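You operate a simulated robot arm through the tools that you are given. There is no shell and no other tool. Be economical: measure what you need, move in short steps, check, and stop when the job is done.

Carry out the task below with a simulated robot arm. There is one attempt and no reset: what you move stays moved.

## Task
Key the pulley hub on to the pump shaft and lock it.
Fine: wipe the grease off the shaft with the felt pad, tap the key home, slide the hub home, run the hub knob tight; felt pad and mallet go back; fingers clear of the blows; leave the belt crank and its cover knob. What is to be rubbed or washed off counts as gone when no trace of it is left.

The check looks at the end state, three seconds after you hand in, the way a careful person would. Anything else that was tipped, shoved, dropped, spilled or broken makes it a failure. A push-on lid holds only when it is set on centred and level and pressed home; a screw cap is set on level and turned clockwise until tight.

## Robot
A 6-joint arm with a two-finger parallel gripper, fixed in place. Base frame: the origin is at the foot of the arm, x ahead of it, y to its left, z up. Readings come in m, degrees, newtons and seconds.
With the tool pointing down near the work surface it reaches from about 0.14 to 0.84 m from the base axis. Its first joint turns from -166.0 to 166.0 degrees. Payload 3.91 kg.
The TCP is the grasp point between the finger pads, 0.03 m short of the fingertips. In the tool frame z runs along the fingers and y along their closing line. Largest opening 0.11 m; finger width 0.02, thickness 0.01; the body of the gripper, 0.048 by 0.112 m, starts 0.055 m behind the TCP.
Orientation is that of the tool frame in the base frame, as [roll, pitch, yaw] about the fixed x, y, z axes, in that order (R = Rz(yaw) Ry(pitch) Rx(roll)). With the fingers straight down and closing along the base's y, the tool's x points along the base's -x, its y along +y and its z along -z.

## Interface
- The arm moves only by the tool apply_moves. Its argument "commands" is a list that holds one entry, the list of rows, each a list of 6 numbers: the shift along the tool's x, y, z in units of 500 mm (1.0 is 500 mm), then the turn, a rotation vector about the tool's x, y, z in units of 60 degrees (1.0 is 60 degrees). In form: [[[dx, dy, dz, rx, ry, rz], ...]]. A call has 1 to 8 rows; each row is the pose to reach, as a shift and turn from the pose commanded when the call began, along the tool's axes at that moment. "jaw" is the closure in counts, from 0 (fully open) to 255 (shut), set as the call begins (left out, the last holds). A call with a number of a shift or a turn outside -1 to 1 is refused whole. Each row takes 0.2 s and may step no farther than 0.05 m and 8.6 degrees from the row before; otherwise, or with a gripper value out of range, the whole call is refused. A pose out of reach is approached as far as the arm can. The call stops where the force on the tool passes 90 N (or 10 N more than at its start, if that is more) or the arm is blocked; 0.2 s more then pass. Each finger travels about 0.108 m/s and halts on what it meets, pressing with about 27 N; the grip force reading is that of the motor and also rises with nothing between the fingers. The clock runs only during rows and for 0.2 s after the last one: add rows that repeat a pose to give the fingers time. It gives the time, the measured TCP pose, the force on the tool (base axes), the opening and the grip force at its end, in the units of the frame above (readings bear some noise), with the torque about the TCP (base axes, N m) and any sound that the robot's microphone picked up.
- Cameras (640 x 400 px; columns grow to the right, rows downward): "scene" is fixed at [0.0494, -0.6483, 1.3533]; the picture's right is [0.51, -0.86, 0.00], its down [-0.61, -0.36, -0.70] and it looks along [0.60, 0.36, -0.71] (base axes); focal length 214 px, centre (320, 200). "wrist" rides on the gripper at [0.077, 0.007, -0.114] in the tool frame; the picture's right is [-0.09, 1.00, 0.00], its down [-0.80, -0.07, -0.59] and it looks along [-0.59, -0.05, 0.80] (tool axes); focal length 270 px, centre (320, 200). There is no depth. A picture from a camera that has moved, and an enlarged one, comes with that camera's place and axes in the base frame and with its lens.
- camera(camera): a new picture of that camera. It takes no simulated time.
- move_column(by): slides the trunk up (or, below 0, down) by that many m; the arm rides with it, the base frame stays. It gives what a move gives, with no picture.
- close_up(camera, box): a new picture of the part [left, top, right, bottom] of that camera's present view, enlarged. It takes no simulated time.
- job_done(): hands the job in; it is judged then, once.

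Work in short steps. Places have to be worked out from the pictures, the camera data and where the tool is seen: move nearer, look again, correct. Check each grasp and each placing, and mend what went wrong. You have 120 turns and 68 pictures in all, those below and enlarged ones among them. Open the gripper and draw the arm clear of the work before you hand the job in, unless the task says otherwise; then end with one line.

The tools are called after ">>>" as name(argument=value, ...) on one line, values as JSON. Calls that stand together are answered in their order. apply_moves: Moves the arm, as the interface text tells. Its arguments: {"type":"object","properties":{"commands":{"type":"array","items":{"type":"array","items":{"type":"array","items":{"type":"number"}}}},"jaw":{"type":"number"}},"required":["commands"]} The other tools are called the same way: move_column (by) slides the trunk up or down; camera (camera) takes a picture; close_up (camera, box) takes an enlarged picture of a part of a camera's view; job_done () hands the job in.

At the start:

```text
time_s: 0.0
eef_pos: [0.3669, -0.3214, 1.1589]
ee_rot: [180.0, 0.0, -180.0]
force: [0.2, 0.5, -0.2]
wrist_torque: [0.01, 0.0, -0.03]
gripper_width: 0.1099
finger_force: 0.1
trunk travel left (down, up): [-0.45, 0.09]
```

scene: 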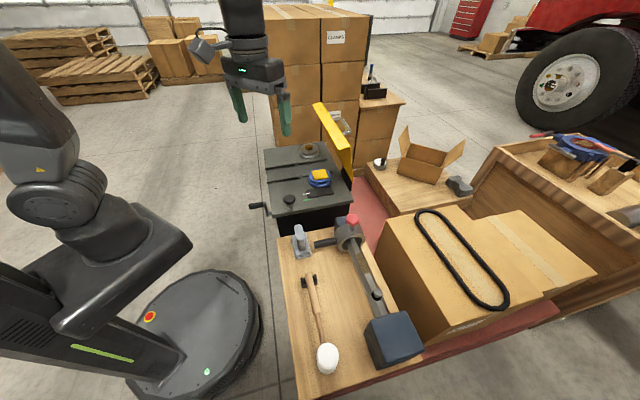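
wrist: 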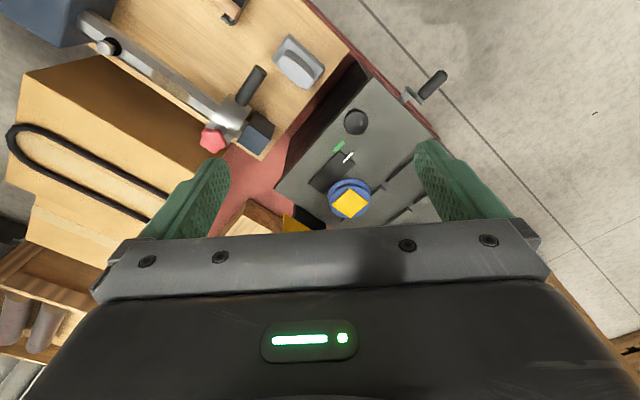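

I start by looking closer at the bench and the machine.

>>> close_up(camera="scene", box=[260, 200, 440, 400])

>>> close_up(camera="scene", box=[240, 95, 400, 235])

>>> close_up(camera="wrist", box=[60, 0, 460, 240])

```text
2.00 times, centred on (350, 300) of scene
camera zoom: at [0.0494, -0.6483, 1.3533], right [0.51, -0.86, 0.0], down [-0.61, -0.36, -0.7], along [0.6, 0.36, -0.71], focal length 429 px, centre (260, 0)
```

zoom: 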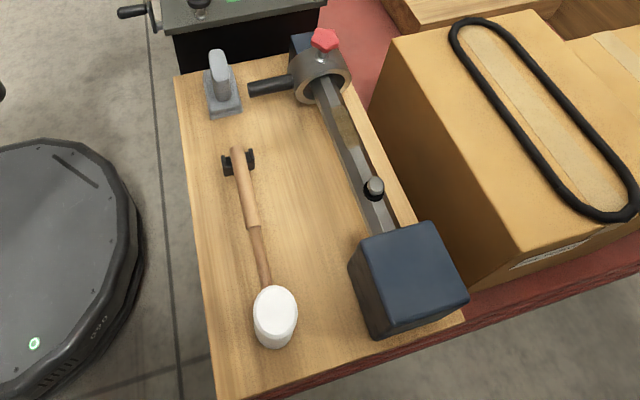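

```text
2.86 times, centred on (320, 165) of scene
camera zoom: at [0.0494, -0.6483, 1.3533], right [0.51, -0.86, 0.0], down [-0.61, -0.36, -0.7], along [0.6, 0.36, -0.71], focal length 613 px, centre (320, 300)
```

zoom: 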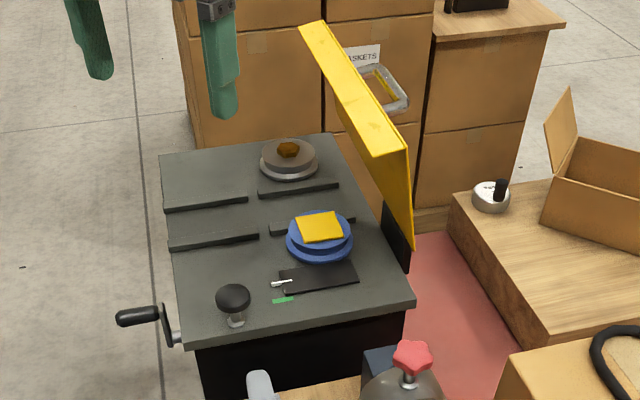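

```text
1.60 times, centred on (260, 120) of wrist
camera zoom: at [0.2896, -0.3157, 1.274], right [0.09, 1.0, 0.0], down [0.8, -0.07, 0.59], along [0.59, -0.05, -0.8], focal length 432 px, centre (416, 328)
```

zoom: 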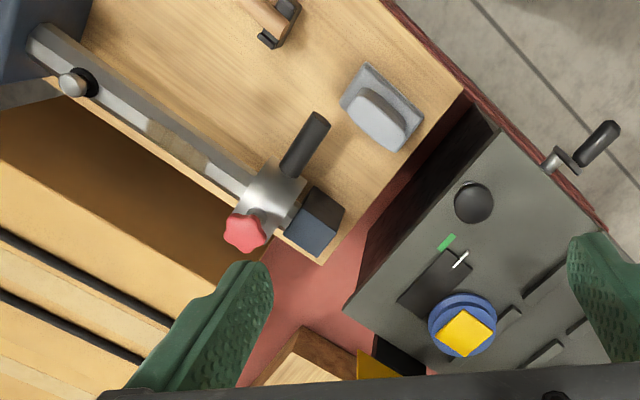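

The bench carries a horizontal shaft with hub and red knob (~(0.46,-0.52,0.84)), a grey pad (~(0.38,-0.37,0.66)) and a mallet. I move the wrist camera over to view the bench better.

>>> apply_moves(commands=[[[0.06, -0.06, 0.02, 0, 0, 0], [0.12, -0.12, 0.04, 0, 0, 0], [0.18, -0.18, 0.06, 0, 0, 0], [0.24, -0.24, 0.08, 0, 0, 0], [0.3, -0.3, 0.1, 0, 0, 0], [0.34, -0.36, 0.12, 0, 0, 0]]])

>>> camera(camera="wrist")

```text
time_s: 1.4
eef_pos: [0.1969, -0.5031, 1.0997]
ee_rot: [179.9, 0.0, -179.8]
force: [0.1, 0.3, 1.0]
wrist_torque: [0.01, -0.02, -0.01]
gripper_width: 0.11
finger_force: 0.2
trunk travel left (down, up): [-0.45, 0.09]
```

```text
62 pictures are left
camera wrist: at [0.1205, -0.4972, 1.2138], right [0.09, 1.0, 0.0], down [0.8, -0.07, 0.59], along [0.59, -0.05, -0.8], focal length 270 px, centre (320, 200)
```

wrist: 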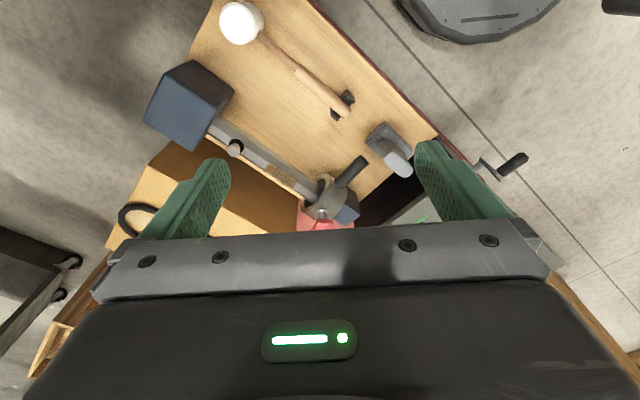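

The whole bench is in view; I enlarge it.

>>> close_up(camera="wrist", box=[140, 50, 300, 170])

>>> close_up(camera="wrist", box=[280, 80, 440, 240])

```text
3.33 times, centred on (220, 110) of wrist
camera zoom: at [0.1205, -0.4972, 1.2138], right [0.09, 1.0, 0.0], down [0.8, -0.07, 0.59], along [0.59, -0.05, -0.8], focal length 901 px, centre (653, 500)
```

zoom: 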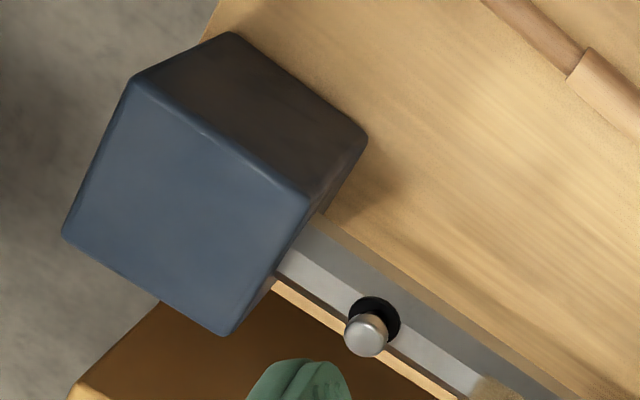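

```text
2.50 times, centred on (360, 160) of wrist
camera zoom: at [0.1205, -0.4972, 1.2138], right [0.09, 1.0, 0.0], down [0.8, -0.07, 0.59], along [0.59, -0.05, -0.8], focal length 676 px, centre (220, 300)
```

zoom: 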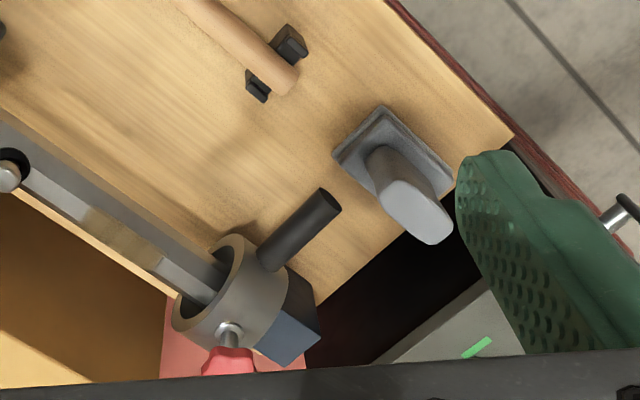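

Shaft runs at about 45° (peg/key near (0.315,-0.663), knob (0.464,-0.517)). I go above the pad with the tool turned 45° to look from closer.

>>> apply_moves(commands=[[[-0.06, 0.044, 0.05, 0, 0, -0.125], [-0.12, 0.088, 0.1, 0, 0, -0.25], [-0.18, 0.132, 0.15, 0, 0, -0.375], [-0.24, 0.176, 0.2, 0, 0, -0.5], [-0.3, 0.22, 0.25, 0, 0, -0.625], [-0.366, 0.266, 0.3, 0, 0, -0.75]]])

>>> camera(camera="wrist")

>>> camera(camera="scene")

```text
time_s: 2.8
eef_pos: [0.3812, -0.3696, 0.9498]
ee_rot: [179.9, 0.0, -134.8]
force: [-0.1, -0.2, 0.0]
wrist_torque: [0.0, -0.03, 0.0]
gripper_width: 0.1098
finger_force: 0.1
trunk travel left (down, up): [-0.45, 0.09]
```

```text
59 pictures are left
camera wrist: at [0.3211, -0.4192, 1.0638], right [-0.64, 0.76, 0.0], down [0.62, 0.52, 0.59], along [0.45, 0.38, -0.8], focal length 270 px, centre (320, 200)
```

wrist: 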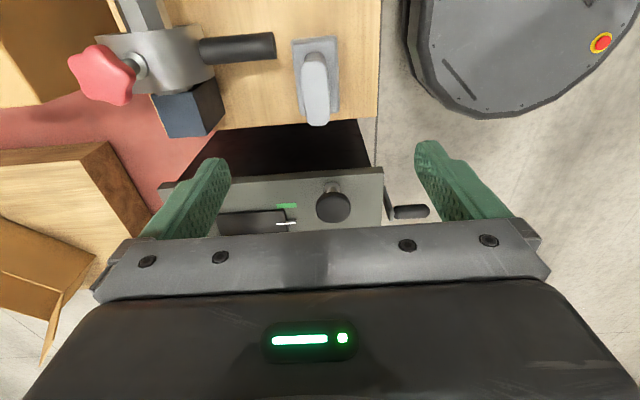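

```text
58 pictures are left
```

scene: 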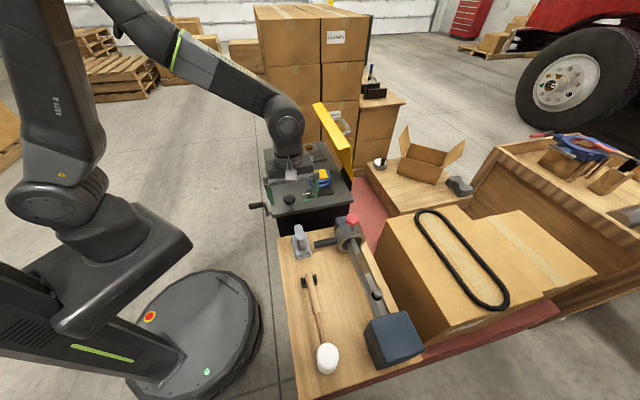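

I enlarge the pad and hub region.

>>> close_up(camera="wrist", box=[240, 20, 400, 140])

>>> close_up(camera="scene", box=[280, 210, 380, 290])

```text
3.33 times, centred on (320, 80) of wrist
camera zoom: at [0.3211, -0.4192, 1.0638], right [-0.64, 0.76, 0.0], down [0.62, 0.52, 0.59], along [0.45, 0.38, -0.8], focal length 901 px, centre (320, 600)
```

zoom: 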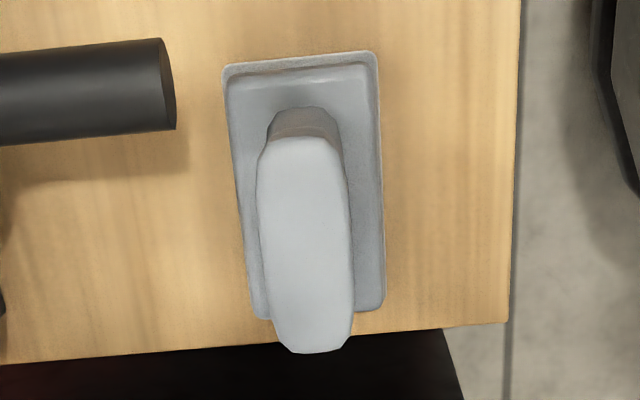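

```text
5.00 times, centred on (330, 250) of scene
camera zoom: at [0.0494, -0.6483, 1.3533], right [0.51, -0.86, 0.0], down [-0.61, -0.36, -0.7], along [0.6, 0.36, -0.71], focal length 1072 px, centre (270, -50)
```

zoom: 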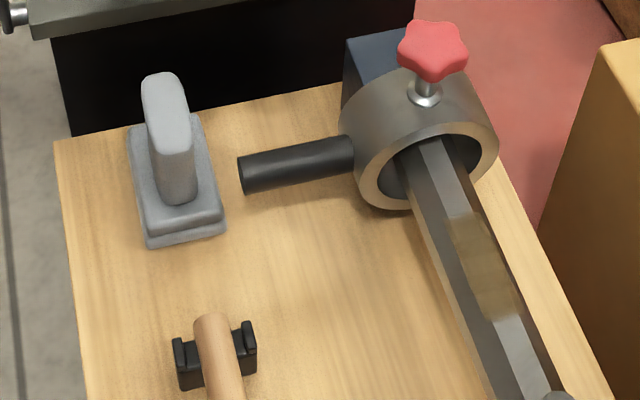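

Bench is at 45°, z≈0.645; pad centre ≈(0.386,-0.370), handle top ≈0.74. I lower to z 0.80 with the jaw part closed and check.

>>> apply_moves(commands=[[[-0.006, -0.007, 0.1, 0, 0, 0], [-0.006, -0.007, 0.2, 0, 0, 0], [-0.006, -0.007, 0.3, 0, 0, 0]]], jaw=90)

>>> camera(camera="wrist")

```text
refused: row 1 steps farther than a row can; nothing moved
```

```text
55 pictures are left
camera wrist: at [0.3211, -0.4192, 1.0638], right [-0.64, 0.76, 0.0], down [0.62, 0.52, 0.59], along [0.45, 0.38, -0.8], focal length 270 px, centre (320, 200)
```

wrist: 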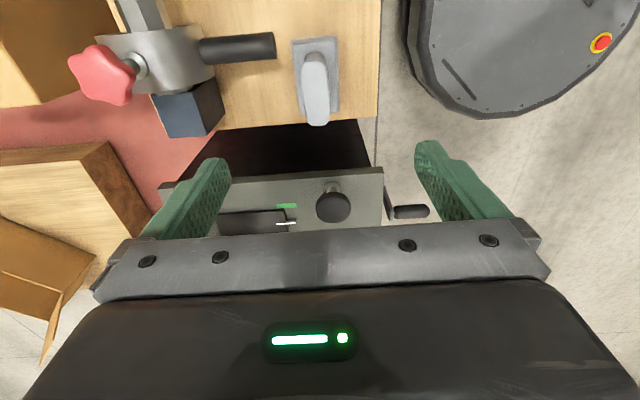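

The first row was slightly too long; I repeat it with shorter steps.

>>> apply_moves(commands=[[[-0.006, -0.007, 0.09, 0, 0, 0], [-0.006, -0.007, 0.18, 0, 0, 0], [-0.006, -0.007, 0.24, 0, 0, 0], [-0.006, -0.007, 0.3, 0, 0, 0]]], jaw=90)

>>> camera(camera="wrist")

```text
time_s: 3.8
eef_pos: [0.3849, -0.3709, 0.7983]
ee_rot: [180.0, 0.1, -134.9]
force: [-0.1, -0.6, 0.0]
wrist_torque: [-0.01, 0.01, -0.04]
gripper_width: 0.0708
finger_force: 0.1
trunk travel left (down, up): [-0.45, 0.09]
```

```text
54 pictures are left
camera wrist: at [0.3256, -0.4195, 0.9131], right [-0.64, 0.77, 0.0], down [0.62, 0.52, 0.59], along [0.46, 0.38, -0.8], focal length 270 px, centre (320, 200)
```

wrist: 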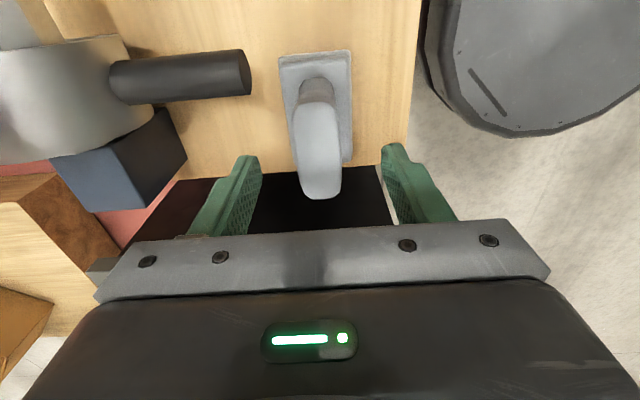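

Handle is centred between the fingers. I go down to z≈0.722 and close.

>>> apply_moves(commands=[[[-0.003, 0, 0.08, 0, 0, 0], [-0.003, 0, 0.154, 0, 0, 0], [-0.003, 0, 0.154, 0, 0, 0]]])

>>> apply_moves(commands=[[[0, 0, 0, 0, 0, 0], [0, 0, 0, 0, 0, 0], [0, 0, 0, 0, 0, 0]]], jaw=255)

>>> camera(camera="wrist")

```text
time_s: 4.6
eef_pos: [0.3855, -0.3696, 0.7225]
ee_rot: [-180.0, 0.0, -134.9]
force: [-0.2, -0.1, 0.5]
wrist_torque: [-0.01, 0.0, -0.01]
gripper_width: 0.0711
finger_force: 0.0
trunk travel left (down, up): [-0.45, 0.09]
```

```text
time_s: 5.4
eef_pos: [0.385, -0.3684, 0.723]
ee_rot: [-179.9, 0.0, -135.0]
force: [0.7, -1.0, 0.1]
wrist_torque: [0.05, 0.03, -0.01]
gripper_width: 0.0298
finger_force: 27.3
trunk travel left (down, up): [-0.45, 0.09]
```

```text
53 pictures are left
camera wrist: at [0.3266, -0.4186, 0.8377], right [-0.64, 0.77, 0.0], down [0.62, 0.52, 0.59], along [0.46, 0.38, -0.8], focal length 270 px, centre (320, 200)
```

wrist: 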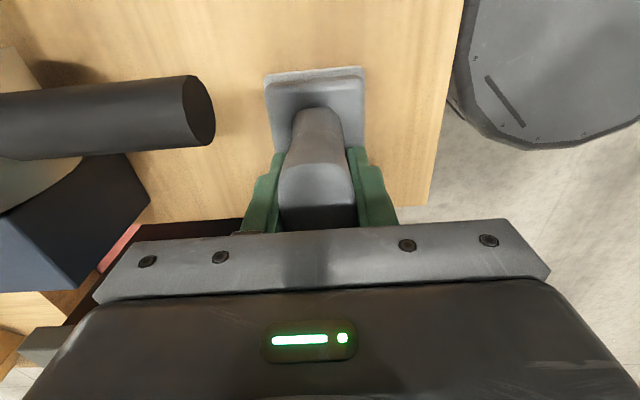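

Pad gripped (29.8 mm). I lift it straight up and carry it toward the shaft to view the grease.

>>> apply_moves(commands=[[[0, 0, -0.09, 0, 0, 0], [0, 0, -0.18, 0, 0, 0], [0, 0, -0.27, 0, 0, 0], [0, 0, -0.36, 0, 0, 0], [0, 0, -0.454, 0, 0, 0]]])

>>> apply_moves(commands=[[[0.07, -0.06, 0, 0, 0, 0], [0.14, -0.12, 0, 0, 0, 0], [0.21, -0.18, 0, 0, 0, 0], [0.28, -0.24, 0, 0, 0, 0], [0.34, -0.28, 0, 0, 0, 0], [0.374, -0.304, 0, 0, 0, 0]]])

>>> camera(camera="wrist")

>>> close_up(camera="scene", box=[290, 190, 440, 310])

```text
time_s: 6.6
eef_pos: [0.3845, -0.3704, 0.9492]
ee_rot: [179.9, -0.2, -135.1]
force: [-0.5, -0.5, -2.8]
wrist_torque: [0.0, -0.03, 0.0]
gripper_width: 0.0301
finger_force: 27.0
trunk travel left (down, up): [-0.45, 0.09]
```

```text
time_s: 8.0
eef_pos: [0.3604, -0.6088, 0.948]
ee_rot: [179.8, 0.1, -134.9]
force: [0.4, -0.8, -2.3]
wrist_torque: [0.01, -0.02, 0.01]
gripper_width: 0.0299
finger_force: 26.8
trunk travel left (down, up): [-0.45, 0.09]
```

```text
52 pictures are left
camera wrist: at [0.3009, -0.6587, 1.0636], right [-0.64, 0.77, 0.0], down [0.62, 0.52, 0.59], along [0.45, 0.38, -0.8], focal length 270 px, centre (320, 200)
```

wrist: 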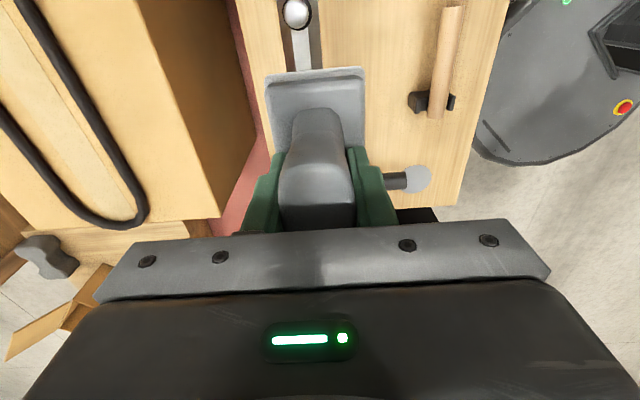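

```text
3.33 times, centred on (365, 250) of scene
camera zoom: at [0.0494, -0.6483, 1.3533], right [0.51, -0.86, 0.0], down [-0.61, -0.36, -0.7], along [0.6, 0.36, -0.71], focal length 715 px, centre (170, 33)
```

zoom: 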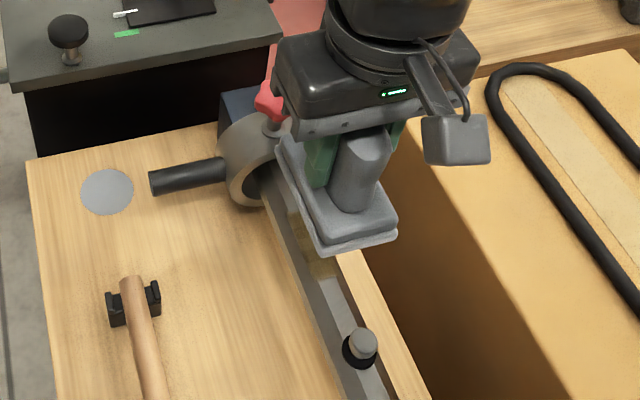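

The peg and knob give a shaft line x−y≈0.981; grease is centred around (0.382,-0.598). I shift over it and lower to just above the shaft.

>>> apply_moves(commands=[[[-0.046, -0.016, 0.0, 0, 0, 0], [-0.046, -0.016, 0.08, 0, 0, 0], [-0.046, -0.016, 0.15, 0, 0, 0]]])

>>> close_up(camera="scene", box=[310, 210, 410, 290])

>>> camera(camera="wrist")

```text
time_s: 8.8
eef_pos: [0.3835, -0.5973, 0.8744]
ee_rot: [180.0, 0.0, -135.0]
force: [-0.3, -0.2, -2.6]
wrist_torque: [-0.03, 0.03, 0.01]
gripper_width: 0.0299
finger_force: 26.8
trunk travel left (down, up): [-0.45, 0.09]
```

```text
5.00 times, centred on (360, 250) of scene
camera zoom: at [0.0494, -0.6483, 1.3533], right [0.51, -0.86, 0.0], down [-0.61, -0.36, -0.7], along [0.6, 0.36, -0.71], focal length 1072 px, centre (120, -50)
```

zoom: 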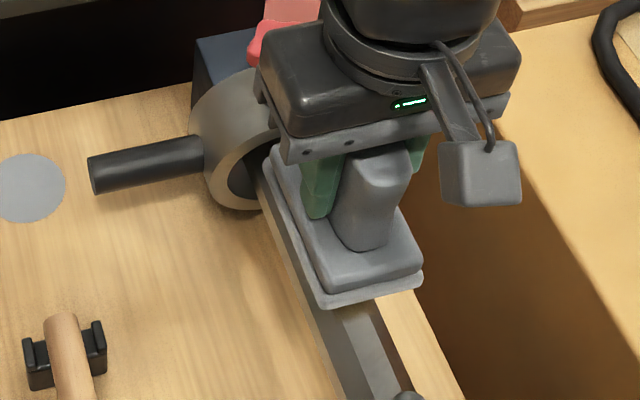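

```text
49 pictures are left
camera wrist: at [0.3235, -0.6474, 0.9885], right [-0.64, 0.77, 0.0], down [0.62, 0.52, 0.59], along [0.46, 0.38, -0.8], focal length 270 px, centre (320, 200)
```

wrist: 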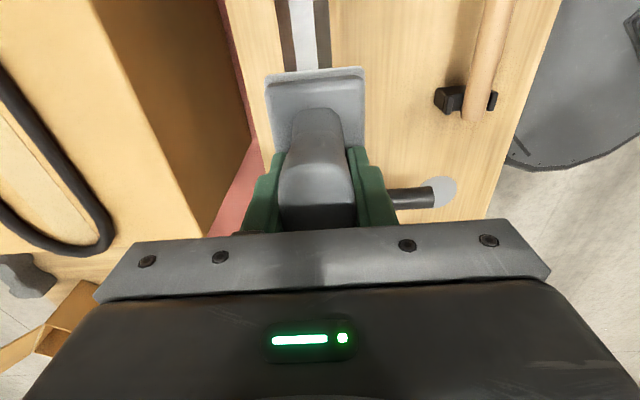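

Pad sits over the shaft with clearance to the hub. I lower in small steps, watching the force.

>>> apply_moves(commands=[[[0, 0, 0.012, 0, 0, 0], [0, 0, 0.024, 0, 0, 0]]])

>>> apply_moves(commands=[[[0, 0, 0.008, 0, 0, 0], [0, 0, 0.016, 0, 0, 0]]])

```text
time_s: 9.4
eef_pos: [0.3822, -0.597, 0.8614]
ee_rot: [179.9, 0.0, -135.0]
force: [-0.5, -0.7, -1.9]
wrist_torque: [0.0, 0.02, 0.02]
gripper_width: 0.0298
finger_force: 27.1
trunk travel left (down, up): [-0.45, 0.09]
```

```text
time_s: 10.0
eef_pos: [0.382, -0.5969, 0.8541]
ee_rot: [180.0, 0.0, -134.9]
force: [0.2, 0.6, -1.8]
wrist_torque: [0.02, 0.03, 0.05]
gripper_width: 0.0302
finger_force: 27.3
trunk travel left (down, up): [-0.45, 0.09]
```

No contact yet; continuing down slowly.

>>> apply_moves(commands=[[[0, 0, 0.008, 0, 0, 0], [0, 0, 0.016, 0, 0, 0]]])

>>> apply_moves(commands=[[[0, 0, 0.008, 0, 0, 0], [0, 0, 0.012, 0, 0, 0]]])

```text
time_s: 10.6
eef_pos: [0.3846, -0.5982, 0.8445]
ee_rot: [-179.9, 0.0, -134.9]
force: [-0.2, 0.5, -2.7]
wrist_torque: [0.0, 0.0, -0.02]
gripper_width: 0.0301
finger_force: 26.3
trunk travel left (down, up): [-0.45, 0.09]
```

```text
time_s: 11.2
eef_pos: [0.382, -0.5981, 0.8406]
ee_rot: [180.0, 0.0, -135.0]
force: [-0.1, -0.4, -3.0]
wrist_torque: [0.03, -0.01, 0.01]
gripper_width: 0.0301
finger_force: 27.0
trunk travel left (down, up): [-0.45, 0.09]
```

Still free; I look from the scene camera before going on.

>>> close_up(camera="scene", box=[330, 220, 400, 276])

>>> apply_moves(commands=[[[0, 0, 0.006, 0, 0, 0], [0, 0, 0.012, 0, 0, 0]]])

```text
7.14 times, centred on (365, 248) of scene
camera zoom: at [0.0494, -0.6483, 1.3533], right [0.51, -0.86, 0.0], down [-0.61, -0.36, -0.7], along [0.6, 0.36, -0.71], focal length 1532 px, centre (-1, -143)
```

zoom: 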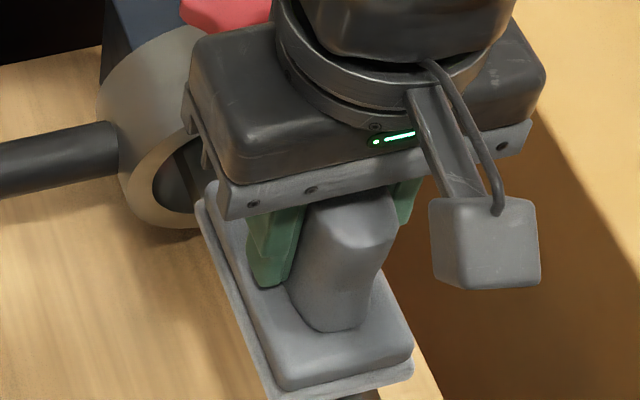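

```text
time_s: 11.8
eef_pos: [0.3826, -0.5989, 0.8343]
ee_rot: [-180.0, 0.0, -135.0]
force: [-0.2, 0.4, -2.9]
wrist_torque: [0.02, 0.01, 0.02]
gripper_width: 0.0301
finger_force: 27.0
trunk travel left (down, up): [-0.45, 0.09]
```

Still no contact; going on.

>>> apply_moves(commands=[[[0, 0, 0.006, 0, 0, 0], [0, 0, 0.012, 0, 0, 0]]])

>>> apply_moves(commands=[[[0, 0, 0.006, 0, 0, 0], [0, 0, 0.012, 0, 0, 0]]])

```text
time_s: 12.4
eef_pos: [0.3832, -0.5969, 0.8283]
ee_rot: [-179.9, 0.0, -135.0]
force: [0.2, 0.1, -2.9]
wrist_torque: [-0.03, -0.01, 0.0]
gripper_width: 0.0297
finger_force: 27.3
trunk travel left (down, up): [-0.45, 0.09]
```

```text
time_s: 13.0
eef_pos: [0.3827, -0.597, 0.8223]
ee_rot: [179.9, -0.1, -135.1]
force: [0.3, -0.9, -1.8]
wrist_torque: [-0.05, 0.03, 0.04]
gripper_width: 0.0299
finger_force: 27.4
trunk travel left (down, up): [-0.45, 0.09]
```

Continuing down with a quick side look.

>>> apply_moves(commands=[[[0, 0, 0.006, 0, 0, 0], [0, 0, 0.012, 0, 0, 0]]])

>>> close_up(camera="scene", box=[330, 220, 400, 276])

>>> camera(camera="wrist")

```text
time_s: 13.6
eef_pos: [0.3821, -0.597, 0.8189]
ee_rot: [-179.9, -0.1, -134.9]
force: [-0.2, 2.1, 7.4]
wrist_torque: [0.46, -0.19, 0.01]
gripper_width: 0.0301
finger_force: 27.0
trunk travel left (down, up): [-0.45, 0.09]
```

```text
7.14 times, centred on (365, 248) of scene
camera zoom: at [0.0494, -0.6483, 1.3533], right [0.51, -0.86, 0.0], down [-0.61, -0.36, -0.7], along [0.6, 0.36, -0.71], focal length 1532 px, centre (-1, -143)
```

zoom: 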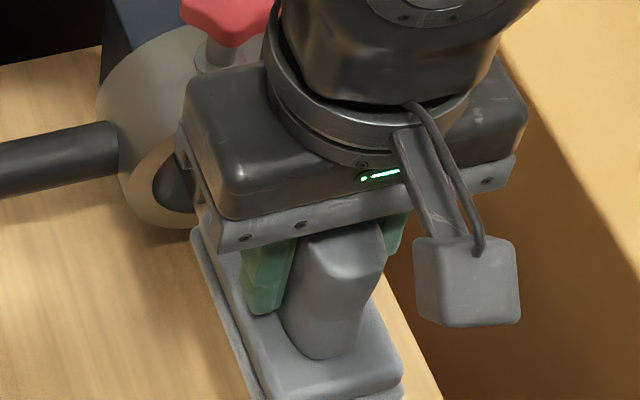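

```text
46 pictures are left
camera wrist: at [0.3234, -0.6472, 0.9327], right [-0.64, 0.77, 0.0], down [0.62, 0.52, 0.59], along [0.46, 0.38, -0.8], focal length 270 px, centre (320, 200)
```

wrist: 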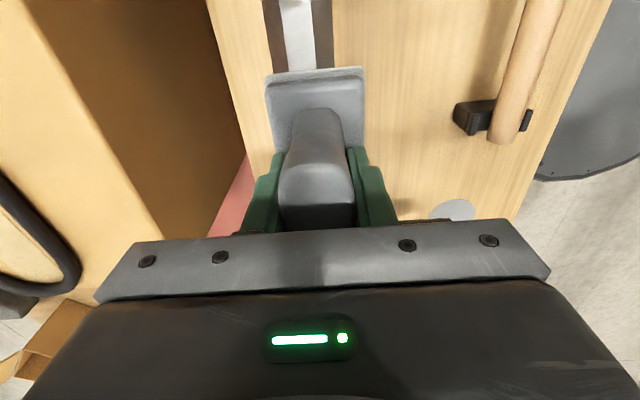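

Contact at TCP z≈0.819. I press lightly and rub back and forth ±25 mm along the shaft.

>>> apply_moves(commands=[[[0, -0.005, 0.004, 0, 0, 0], [0.03, -0.008, 0.004, 0, 0, 0], [0.06, -0.008, 0.004, 0, 0, 0], [0.02, -0.008, 0.004, 0, 0, 0], [-0.02, -0.008, 0.004, 0, 0, 0], [-0.05, -0.008, 0.004, 0, 0, 0], [0.0, -0.008, 0.004, 0, 0, 0], [0.05, -0.008, 0.004, 0, 0, 0]]])

```text
time_s: 15.4
eef_pos: [0.3674, -0.617, 0.815]
ee_rot: [-179.9, 0.0, -135.0]
force: [4.8, 3.7, 18.3]
wrist_torque: [0.43, -0.25, -0.03]
gripper_width: 0.03
finger_force: 26.9
trunk travel left (down, up): [-0.45, 0.09]
```

Good contact (~20 N) with friction. More strokes, with small sideways offsets.

>>> apply_moves(commands=[[[-0.05, 0, 0, 0, 0, 0], [-0.1, 0, 0, 0, 0, 0], [-0.05, 0.01, 0, 0, 0, 0], [0, 0.02, 0, 0, 0, 0], [-0.05, 0.02, 0, 0, 0, 0], [-0.1, 0, 0, 0, 0, 0], [-0.05, -0.02, 0, 0, 0, 0], [0, -0.02, 0, 0, 0, 0]]])

>>> apply_moves(commands=[[[-0.05, 0, 0, 0, 0, 0], [-0.1, 0.02, 0, 0, 0, 0], [-0.05, 0.02, 0, 0, 0, 0], [-0.05, 0.02, -0.09, 0, 0, 0], [-0.05, 0.02, -0.18, 0, 0, 0], [-0.05, 0.1, -0.22, 0, 0, 0], [-0.05, 0.18, -0.22, 0, 0, 0], [-0.05, 0.26, -0.22, 0, 0, 0]]])

>>> close_up(camera="scene", box=[310, 200, 430, 320])

```text
time_s: 17.2
eef_pos: [0.3738, -0.6242, 0.8153]
ee_rot: [-179.9, 0.0, -135.0]
force: [2.2, 0.8, 13.6]
wrist_torque: [0.51, -0.18, -0.01]
gripper_width: 0.0299
finger_force: 26.8
trunk travel left (down, up): [-0.45, 0.09]
```

```text
time_s: 19.0
eef_pos: [0.3004, -0.5152, 0.9242]
ee_rot: [-180.0, 0.2, -134.9]
force: [0.7, -0.2, -2.5]
wrist_torque: [0.02, 0.03, 0.0]
gripper_width: 0.03
finger_force: 26.6
trunk travel left (down, up): [-0.45, 0.09]
```

```text
3.33 times, centred on (370, 260) of scene
camera zoom: at [0.0494, -0.6483, 1.3533], right [0.51, -0.86, 0.0], down [-0.61, -0.36, -0.7], along [0.6, 0.36, -0.71], focal length 715 px, centre (153, 0)
```

zoom: 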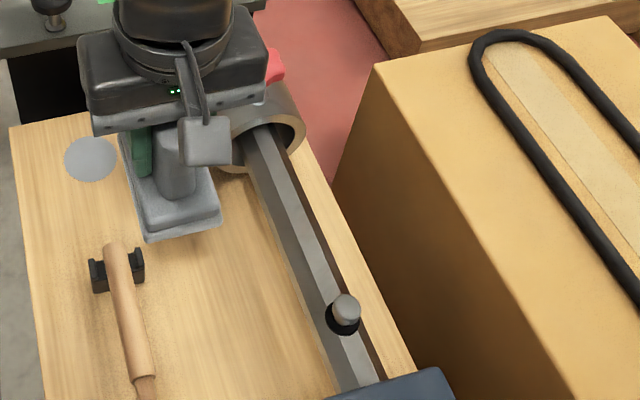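

Grease looks gone; I check enlarged.

>>> close_up(camera="scene", box=[350, 215, 400, 275])

>>> camera(camera="wrist")

```text
6.67 times, centred on (375, 245) of scene
camera zoom: at [0.0494, -0.6483, 1.3533], right [0.51, -0.86, 0.0], down [-0.61, -0.36, -0.7], along [0.6, 0.36, -0.71], focal length 1430 px, centre (-47, -100)
```

zoom: 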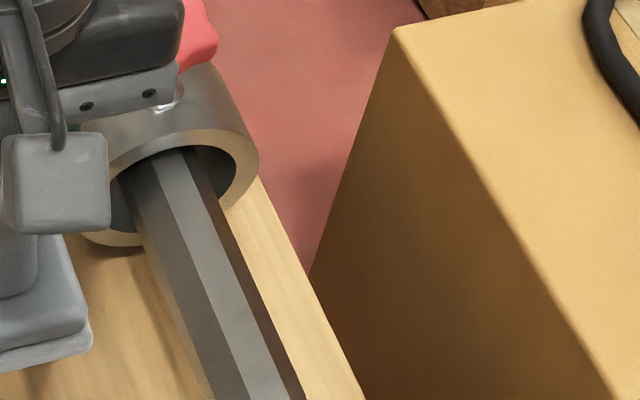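

```text
43 pictures are left
camera wrist: at [0.2413, -0.5649, 1.0397], right [-0.64, 0.77, 0.0], down [0.62, 0.52, 0.59], along [0.46, 0.38, -0.8], focal length 270 px, centre (320, 200)
```

wrist: 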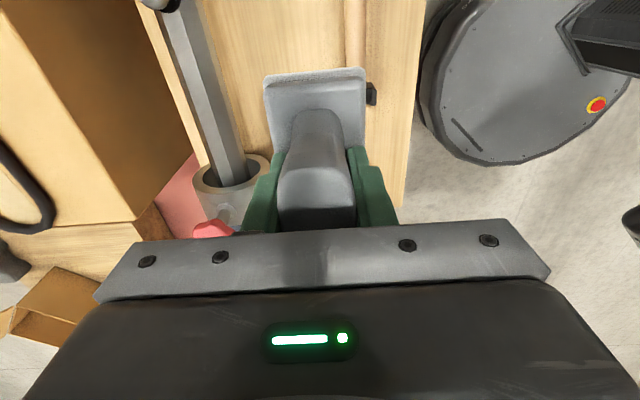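

Shaft is clean. I carry the pad back above its mark.

>>> apply_moves(commands=[[[-0.08, 0.022, 0, 0, 0, 0], [-0.16, 0.044, 0, 0, 0, 0], [-0.24, 0.066, 0, 0, 0, 0], [-0.3272, 0.0878, 0, 0, 0, 0], [-0.3272, 0.0878, 0, 0, 0, 0]]])

```text
time_s: 20.2
eef_pos: [0.3848, -0.3676, 0.9246]
ee_rot: [180.0, 0.1, -134.9]
force: [-0.3, -0.8, -2.0]
wrist_torque: [-0.03, 0.0, -0.03]
gripper_width: 0.0302
finger_force: 26.3
trunk travel left (down, up): [-0.45, 0.09]
```

Above the mark; I lower to just over the bench.

>>> apply_moves(commands=[[[0, 0, 0.09, 0, 0, 0], [0, 0, 0.18, 0, 0, 0], [0, 0, 0.27, 0, 0, 0], [0, 0, 0.35, 0, 0, 0], [0, 0, 0.39, 0, 0, 0], [0, 0, 0.398, 0, 0, 0]]])

>>> camera(camera="wrist")

```text
time_s: 21.6
eef_pos: [0.3854, -0.3696, 0.7248]
ee_rot: [179.9, 0.0, -135.0]
force: [-0.3, 0.6, -2.2]
wrist_torque: [0.02, 0.0, 0.02]
gripper_width: 0.03
finger_force: 26.7
trunk travel left (down, up): [-0.45, 0.09]
```

```text
42 pictures are left
camera wrist: at [0.3262, -0.4188, 0.8394], right [-0.64, 0.77, 0.0], down [0.62, 0.52, 0.59], along [0.46, 0.38, -0.8], focal length 270 px, centre (320, 200)
```

wrist: 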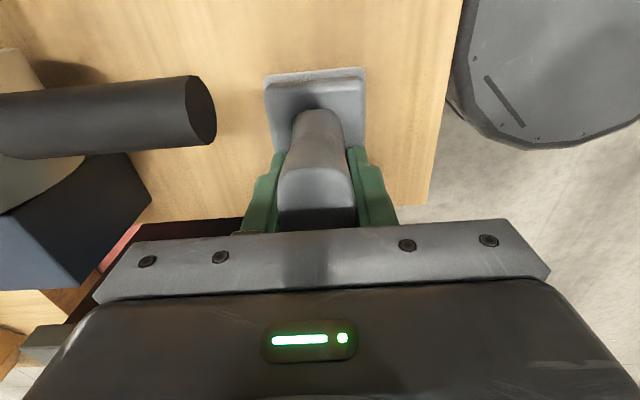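

Matches the original pose, about 2 mm high. I set it down and release.

>>> apply_moves(commands=[[[0, 0, 0.002, 0, 0, 0], [0, 0, 0.005, 0, 0, 0]]])

>>> apply_moves(commands=[[[0, 0, 0, 0, 0, 0], [0, 0, 0, 0, 0, 0]]], jaw=90)

>>> apply_moves(commands=[[[0, 0, -0.09, 0, 0, 0], [0, 0, -0.18, 0, 0, 0], [0, 0, -0.27, 0, 0, 0], [0, 0, -0.36, 0, 0, 0], [0, 0, -0.44, 0, 0, 0]]])

>>> close_up(camera="scene", box=[280, 210, 360, 390])

```text
time_s: 22.2
eef_pos: [0.3863, -0.3694, 0.7232]
ee_rot: [-180.0, 0.0, -135.0]
force: [-0.9, -0.4, -2.4]
wrist_torque: [-0.01, 0.03, 0.04]
gripper_width: 0.0297
finger_force: 26.9
trunk travel left (down, up): [-0.45, 0.09]
```

```text
time_s: 22.8
eef_pos: [0.3852, -0.3688, 0.7228]
ee_rot: [180.0, 0.0, -135.0]
force: [0.2, -0.7, 0.3]
wrist_torque: [-0.01, -0.01, 0.0]
gripper_width: 0.0713
finger_force: 0.1
trunk travel left (down, up): [-0.45, 0.09]
```

```text
time_s: 24.0
eef_pos: [0.3852, -0.3687, 0.9438]
ee_rot: [179.9, 0.0, -135.0]
force: [-0.2, -0.1, 0.1]
wrist_torque: [-0.02, 0.01, 0.01]
gripper_width: 0.0716
finger_force: 0.1
trunk travel left (down, up): [-0.45, 0.09]
```

```text
2.22 times, centred on (320, 300) of scene
camera zoom: at [0.0494, -0.6483, 1.3533], right [0.51, -0.86, 0.0], down [-0.61, -0.36, -0.7], along [0.6, 0.36, -0.71], focal length 477 px, centre (320, -22)
```

zoom: 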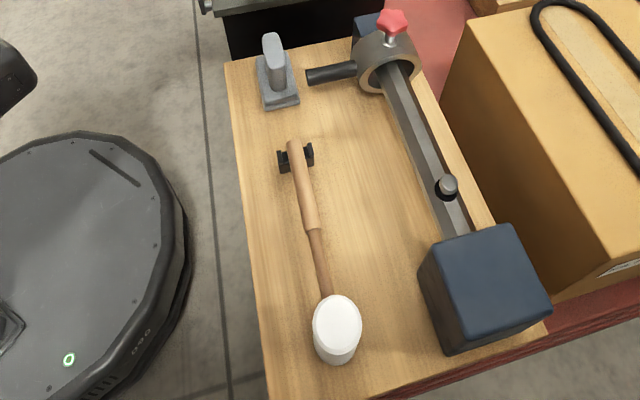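

Pad is back on its mark. Mallet handle lies along the shaft direction (line x−y≈0.75), head vertical; I go above its grip to look.

>>> apply_moves(commands=[[[0.08, 0, 0.01, 0, 0, 0], [0.16, 0, 0.02, 0, 0, 0], [0.24, 0, 0.03, 0, 0, 0], [0.32, 0, 0.06, 0, 0, 0], [0.397, 0, 0.088, 0, 0, 0]]])

>>> camera(camera="wrist")

```text
time_s: 25.2
eef_pos: [0.2439, -0.5115, 0.8974]
ee_rot: [180.0, 0.0, -134.9]
force: [-0.3, 0.6, 0.4]
wrist_torque: [0.01, -0.04, 0.0]
gripper_width: 0.0715
finger_force: 0.1
trunk travel left (down, up): [-0.45, 0.09]
```

```text
40 pictures are left
camera wrist: at [0.1851, -0.5604, 1.0129], right [-0.64, 0.77, 0.0], down [0.62, 0.52, 0.59], along [0.46, 0.38, -0.8], focal length 270 px, centre (320, 200)
```

wrist: 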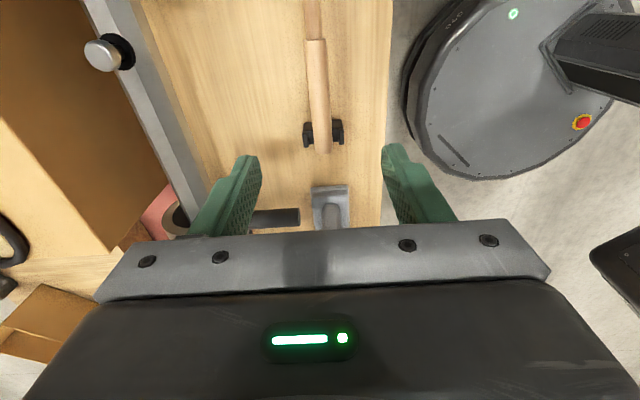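

Aligned with handle. I shift ~10 mm toward the head and lower to z 0.76.

>>> apply_moves(commands=[[[0.019, -0.002, 0.09, 0, 0, 0], [0.019, -0.002, 0.18, 0, 0, 0], [0.019, -0.002, 0.274, 0, 0, 0]]])

>>> camera(camera="wrist")

>>> close_up(camera="scene", box=[280, 250, 380, 390])

```text
time_s: 26.0
eef_pos: [0.2383, -0.5168, 0.7605]
ee_rot: [-179.9, -0.1, -134.8]
force: [0.2, -0.3, 0.1]
wrist_torque: [-0.03, 0.0, -0.01]
gripper_width: 0.0712
finger_force: 0.0
trunk travel left (down, up): [-0.45, 0.09]
```

```text
39 pictures are left
camera wrist: at [0.1795, -0.5663, 0.876], right [-0.64, 0.77, 0.0], down [0.62, 0.52, 0.59], along [0.46, 0.38, -0.8], focal length 270 px, centre (320, 200)
```

wrist: 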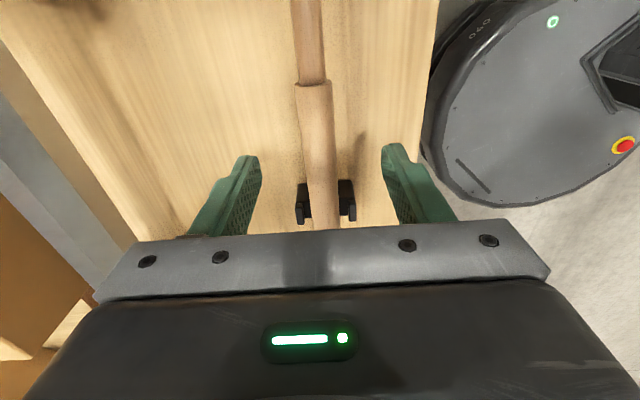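

```text
2.86 times, centred on (330, 320) of scene
camera zoom: at [0.0494, -0.6483, 1.3533], right [0.51, -0.86, 0.0], down [-0.61, -0.36, -0.7], along [0.6, 0.36, -0.71], focal length 613 px, centre (291, -143)
```

zoom: 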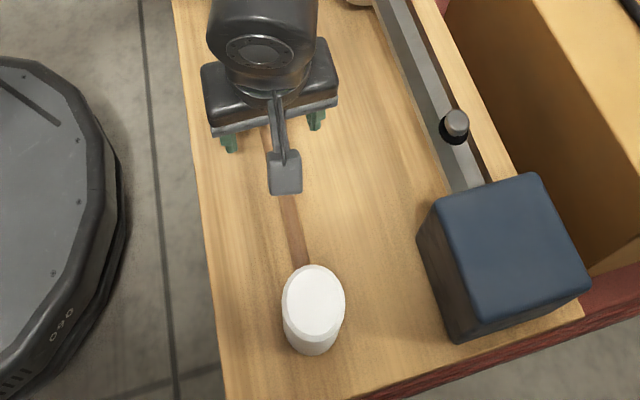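

Handle is centred, axis z≈0.70. I descend to 0.698 and grip.

>>> apply_moves(commands=[[[0, 0, 0.06, 0, 0, 0], [0, 0, 0.125, 0, 0, 0], [0, 0, 0.125, 0, 0, 0]]])

>>> apply_moves(commands=[[[0, 0, 0, 0, 0, 0], [0, 0, 0, 0, 0, 0], [0, 0, 0, 0, 0, 0]]], jaw=255)

>>> camera(camera="wrist")

```text
time_s: 26.8
eef_pos: [0.2383, -0.5178, 0.6993]
ee_rot: [180.0, 0.0, -134.9]
force: [-0.2, -0.2, -1.2]
wrist_torque: [0.01, 0.0, -0.02]
gripper_width: 0.0713
finger_force: 0.1
trunk travel left (down, up): [-0.45, 0.09]
```

```text
time_s: 27.6
eef_pos: [0.2386, -0.5169, 0.6992]
ee_rot: [180.0, 0.0, -134.9]
force: [1.3, -0.6, 0.8]
wrist_torque: [-0.11, 0.09, 0.14]
gripper_width: 0.025
finger_force: 26.8
trunk travel left (down, up): [-0.45, 0.09]
```

```text
37 pictures are left
camera wrist: at [0.1796, -0.5668, 0.8141], right [-0.64, 0.77, 0.0], down [0.62, 0.52, 0.59], along [0.46, 0.38, -0.8], focal length 270 px, centre (320, 200)
```

wrist: 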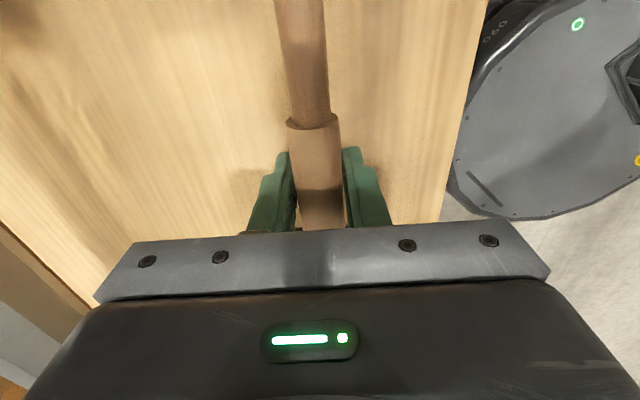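

Handle gripped (25 mm). I lift straight up and check for droop.

>>> apply_moves(commands=[[[0, 0, -0.04, 0, 0, 0], [0, 0, -0.1, 0, 0, 0], [0, 0, -0.18, 0, 0, 0], [0, 0, -0.26, 0, 0, 0], [0, 0, -0.34, 0, 0, 0], [0, 0, -0.42, 0, 0, 0]]])

>>> camera(camera="scene")

>>> camera(camera="wrist")

```text
time_s: 29.0
eef_pos: [0.2388, -0.5167, 0.9096]
ee_rot: [179.9, 0.0, -135.0]
force: [0.6, 0.5, -5.0]
wrist_torque: [0.24, -0.33, 0.02]
gripper_width: 0.0249
finger_force: 26.9
trunk travel left (down, up): [-0.45, 0.09]
```

```text
36 pictures are left
```

scene: 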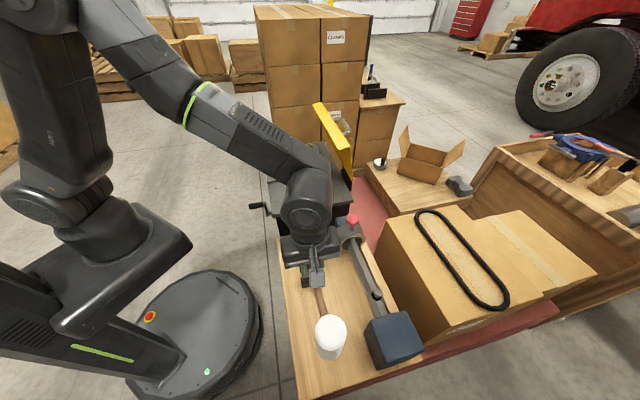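

```text
35 pictures are left
camera wrist: at [0.1794, -0.5666, 1.025], right [-0.64, 0.77, 0.0], down [0.62, 0.52, 0.59], along [0.46, 0.38, -0.8], focal length 270 px, centre (320, 200)
```

wrist: 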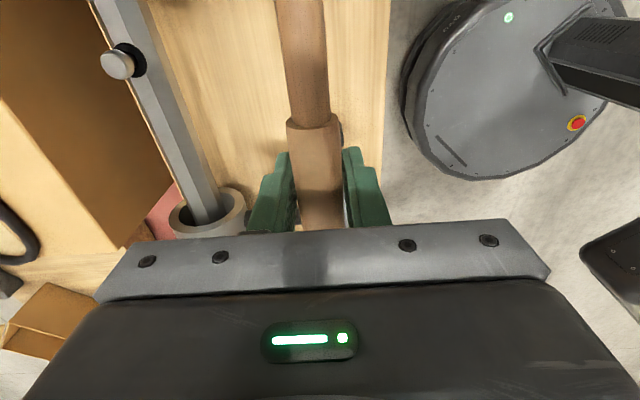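

No droop. I rotate 90° in two calls so the handle points away from the shaft and the head comes over the key, keeping high.

>>> apply_moves(commands=[[[0.016, -0.006, -0.02, 0, 0, -0.117], [0.033, -0.013, -0.04, 0, 0, -0.233], [0.05, -0.02, -0.04, 0, 0, -0.35], [0.066, -0.026, -0.04, 0, 0, -0.467], [0.083, -0.033, -0.04, 0, 0, -0.583], [0.0997, -0.0403, -0.04, 0, 0, -0.7]]])

>>> apply_moves(commands=[[[0, 0, 0, 0, 0, -0.133], [0, 0, 0, 0, 0, -0.267], [0, 0, 0, 0, 0, -0.4], [0, 0, 0, 0, 0, -0.533], [0, 0, 0, 0, 0, -0.667], [0, 0, 0, 0, 0, -0.8], [0, 0, 0, 0, 0, -0.8]]])

>>> close_up(camera="scene", box=[280, 200, 440, 360])

```text
time_s: 30.4
eef_pos: [0.2176, -0.5666, 0.9283]
ee_rot: [-180.0, 0.0, -92.8]
force: [-0.4, 0.0, -3.2]
wrist_torque: [0.42, -0.04, -0.02]
gripper_width: 0.0247
finger_force: 26.6
trunk travel left (down, up): [-0.45, 0.09]
```

```text
time_s: 32.0
eef_pos: [0.3006, -0.4728, 0.888]
ee_rot: [172.0, -1.6, -52.7]
force: [1.0, 0.3, -4.4]
wrist_torque: [0.37, 0.24, 0.0]
gripper_width: 0.0249
finger_force: 27.5
out of reach, approached as far as the arm can: row 3, 4, 5, 6, 7
trunk travel left (down, up): [-0.45, 0.09]
```

```text
2.50 times, centred on (360, 280) of scene
camera zoom: at [0.0494, -0.6483, 1.3533], right [0.51, -0.86, 0.0], down [-0.61, -0.36, -0.7], along [0.6, 0.36, -0.71], focal length 536 px, centre (220, 0)
```

zoom: 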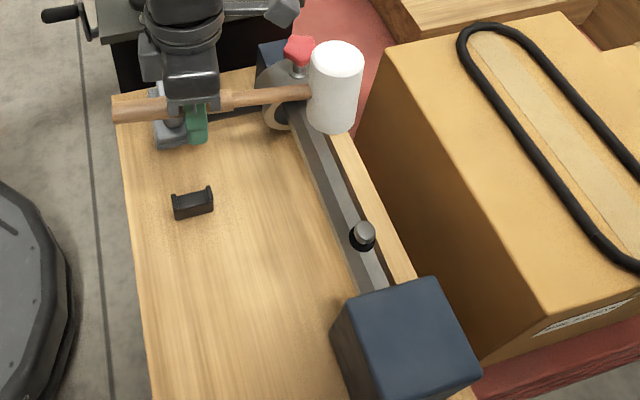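

The wrist ran to a limit past yaw ≈-75°, so the arm drifted toward the hub without touching. I rotate back (away from the hub) and rise.

>>> apply_moves(commands=[[[0, 0, -0.03, 0, 0, 0.12], [0, 0, -0.06, 0, 0, 0.24]]])

```text
time_s: 32.6
eef_pos: [0.3011, -0.4694, 0.9184]
ee_rot: [172.6, -3.4, -67.1]
force: [0.4, 0.1, -4.5]
wrist_torque: [0.39, 0.17, 0.0]
gripper_width: 0.025
finger_force: 27.0
trunk travel left (down, up): [-0.45, 0.09]
```

Commanded pose follows the actual one. I level the tool first.

>>> apply_moves(commands=[[[0, 0, 0, 0.123, -0.056, 0], [0, 0, 0, 0.123, -0.056, 0]]])

```text
time_s: 33.2
eef_pos: [0.3012, -0.4702, 0.9182]
ee_rot: [-179.9, -0.2, -67.4]
force: [-0.1, -0.6, -3.6]
wrist_torque: [0.37, 0.14, 0.02]
gripper_width: 0.0249
finger_force: 26.9
trunk travel left (down, up): [-0.45, 0.09]
```

Level. Now I turn to yaw ≈-88° and place the head over the key, still high.

>>> apply_moves(commands=[[[0.037, 0.01, 0, 0, 0, 0.115], [0.073, 0.02, 0, 0, 0, 0.23], [0.1097, 0.0294, 0, 0, 0, 0.343], [0.1097, 0.0294, 0, 0, 0, 0.343]]])

>>> close_up(camera="scene", box=[280, 200, 440, 360])

```text
time_s: 34.2
eef_pos: [0.3107, -0.5271, 0.9198]
ee_rot: [-180.0, -0.2, -87.9]
force: [0.3, -0.2, -4.5]
wrist_torque: [0.4, 0.03, 0.01]
gripper_width: 0.0249
finger_force: 26.7
trunk travel left (down, up): [-0.45, 0.09]
```

```text
2.50 times, centred on (360, 280) of scene
camera zoom: at [0.0494, -0.6483, 1.3533], right [0.51, -0.86, 0.0], down [-0.61, -0.36, -0.7], along [0.6, 0.36, -0.71], focal length 536 px, centre (220, 0)
```

zoom: 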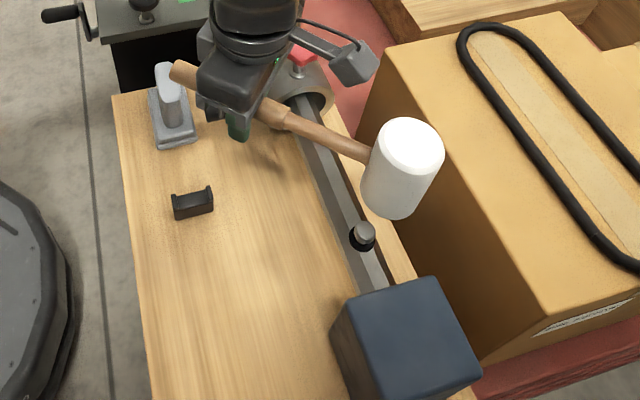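

Head is over the key within a few mm. I lower to z≈0.86 and look.

>>> apply_moves(commands=[[[0, -0.004, 0.06, 0, 0, 0], [0, -0.004, 0.12, 0, 0, 0], [0, -0.004, 0.12, 0, 0, 0]]])

>>> close_up(camera="scene", box=[330, 220, 430, 300])

```text
time_s: 35.0
eef_pos: [0.3112, -0.5278, 0.8591]
ee_rot: [-179.8, -0.3, -87.8]
force: [-0.8, 0.2, -4.3]
wrist_torque: [0.39, 0.0, -0.02]
gripper_width: 0.025
finger_force: 26.5
trunk travel left (down, up): [-0.45, 0.09]
```

```text
5.00 times, centred on (380, 260) of scene
camera zoom: at [0.0494, -0.6483, 1.3533], right [0.51, -0.86, 0.0], down [-0.61, -0.36, -0.7], along [0.6, 0.36, -0.71], focal length 1072 px, centre (20, -100)
```

zoom: 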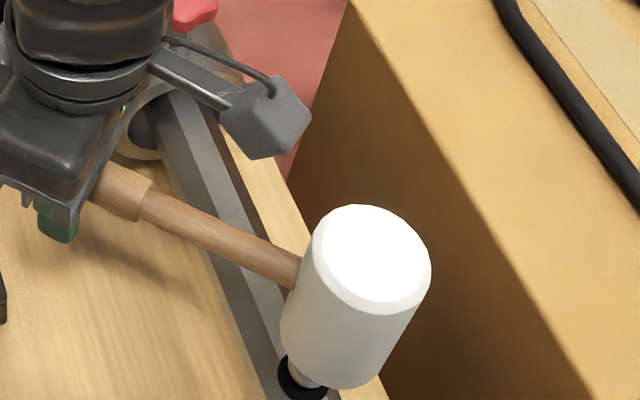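

Head sits ~10 mm too far in −y; I correct and lower toward contact.

>>> apply_moves(commands=[[[-0.02, 0.004, 0, 0, 0, 0], [-0.02, 0.004, 0.01, 0, 0, 0], [-0.02, 0.004, 0.02, 0, 0, 0]]])

>>> apply_moves(commands=[[[0, 0, 0.006, 0, 0, 0], [0, 0, 0.012, 0, 0, 0]]])

>>> close_up(camera="scene", box=[330, 220, 430, 300])

```text
time_s: 35.8
eef_pos: [0.3095, -0.5191, 0.8494]
ee_rot: [-179.9, -0.1, -87.7]
force: [0.1, 0.3, -5.2]
wrist_torque: [0.39, 0.03, -0.02]
gripper_width: 0.0248
finger_force: 26.4
trunk travel left (down, up): [-0.45, 0.09]
```

```text
time_s: 36.4
eef_pos: [0.3088, -0.5165, 0.8435]
ee_rot: [-179.9, -0.1, -87.8]
force: [-0.2, -0.2, -3.7]
wrist_torque: [0.42, 0.01, 0.0]
gripper_width: 0.025
finger_force: 27.0
trunk travel left (down, up): [-0.45, 0.09]
```

```text
5.00 times, centred on (380, 260) of scene
camera zoom: at [0.0494, -0.6483, 1.3533], right [0.51, -0.86, 0.0], down [-0.61, -0.36, -0.7], along [0.6, 0.36, -0.71], focal length 1072 px, centre (20, -100)
```

zoom: 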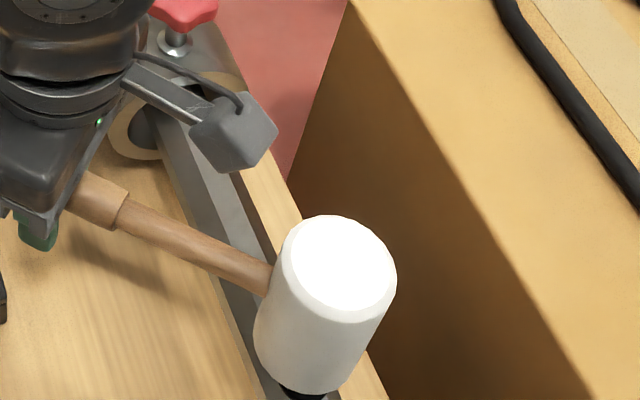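

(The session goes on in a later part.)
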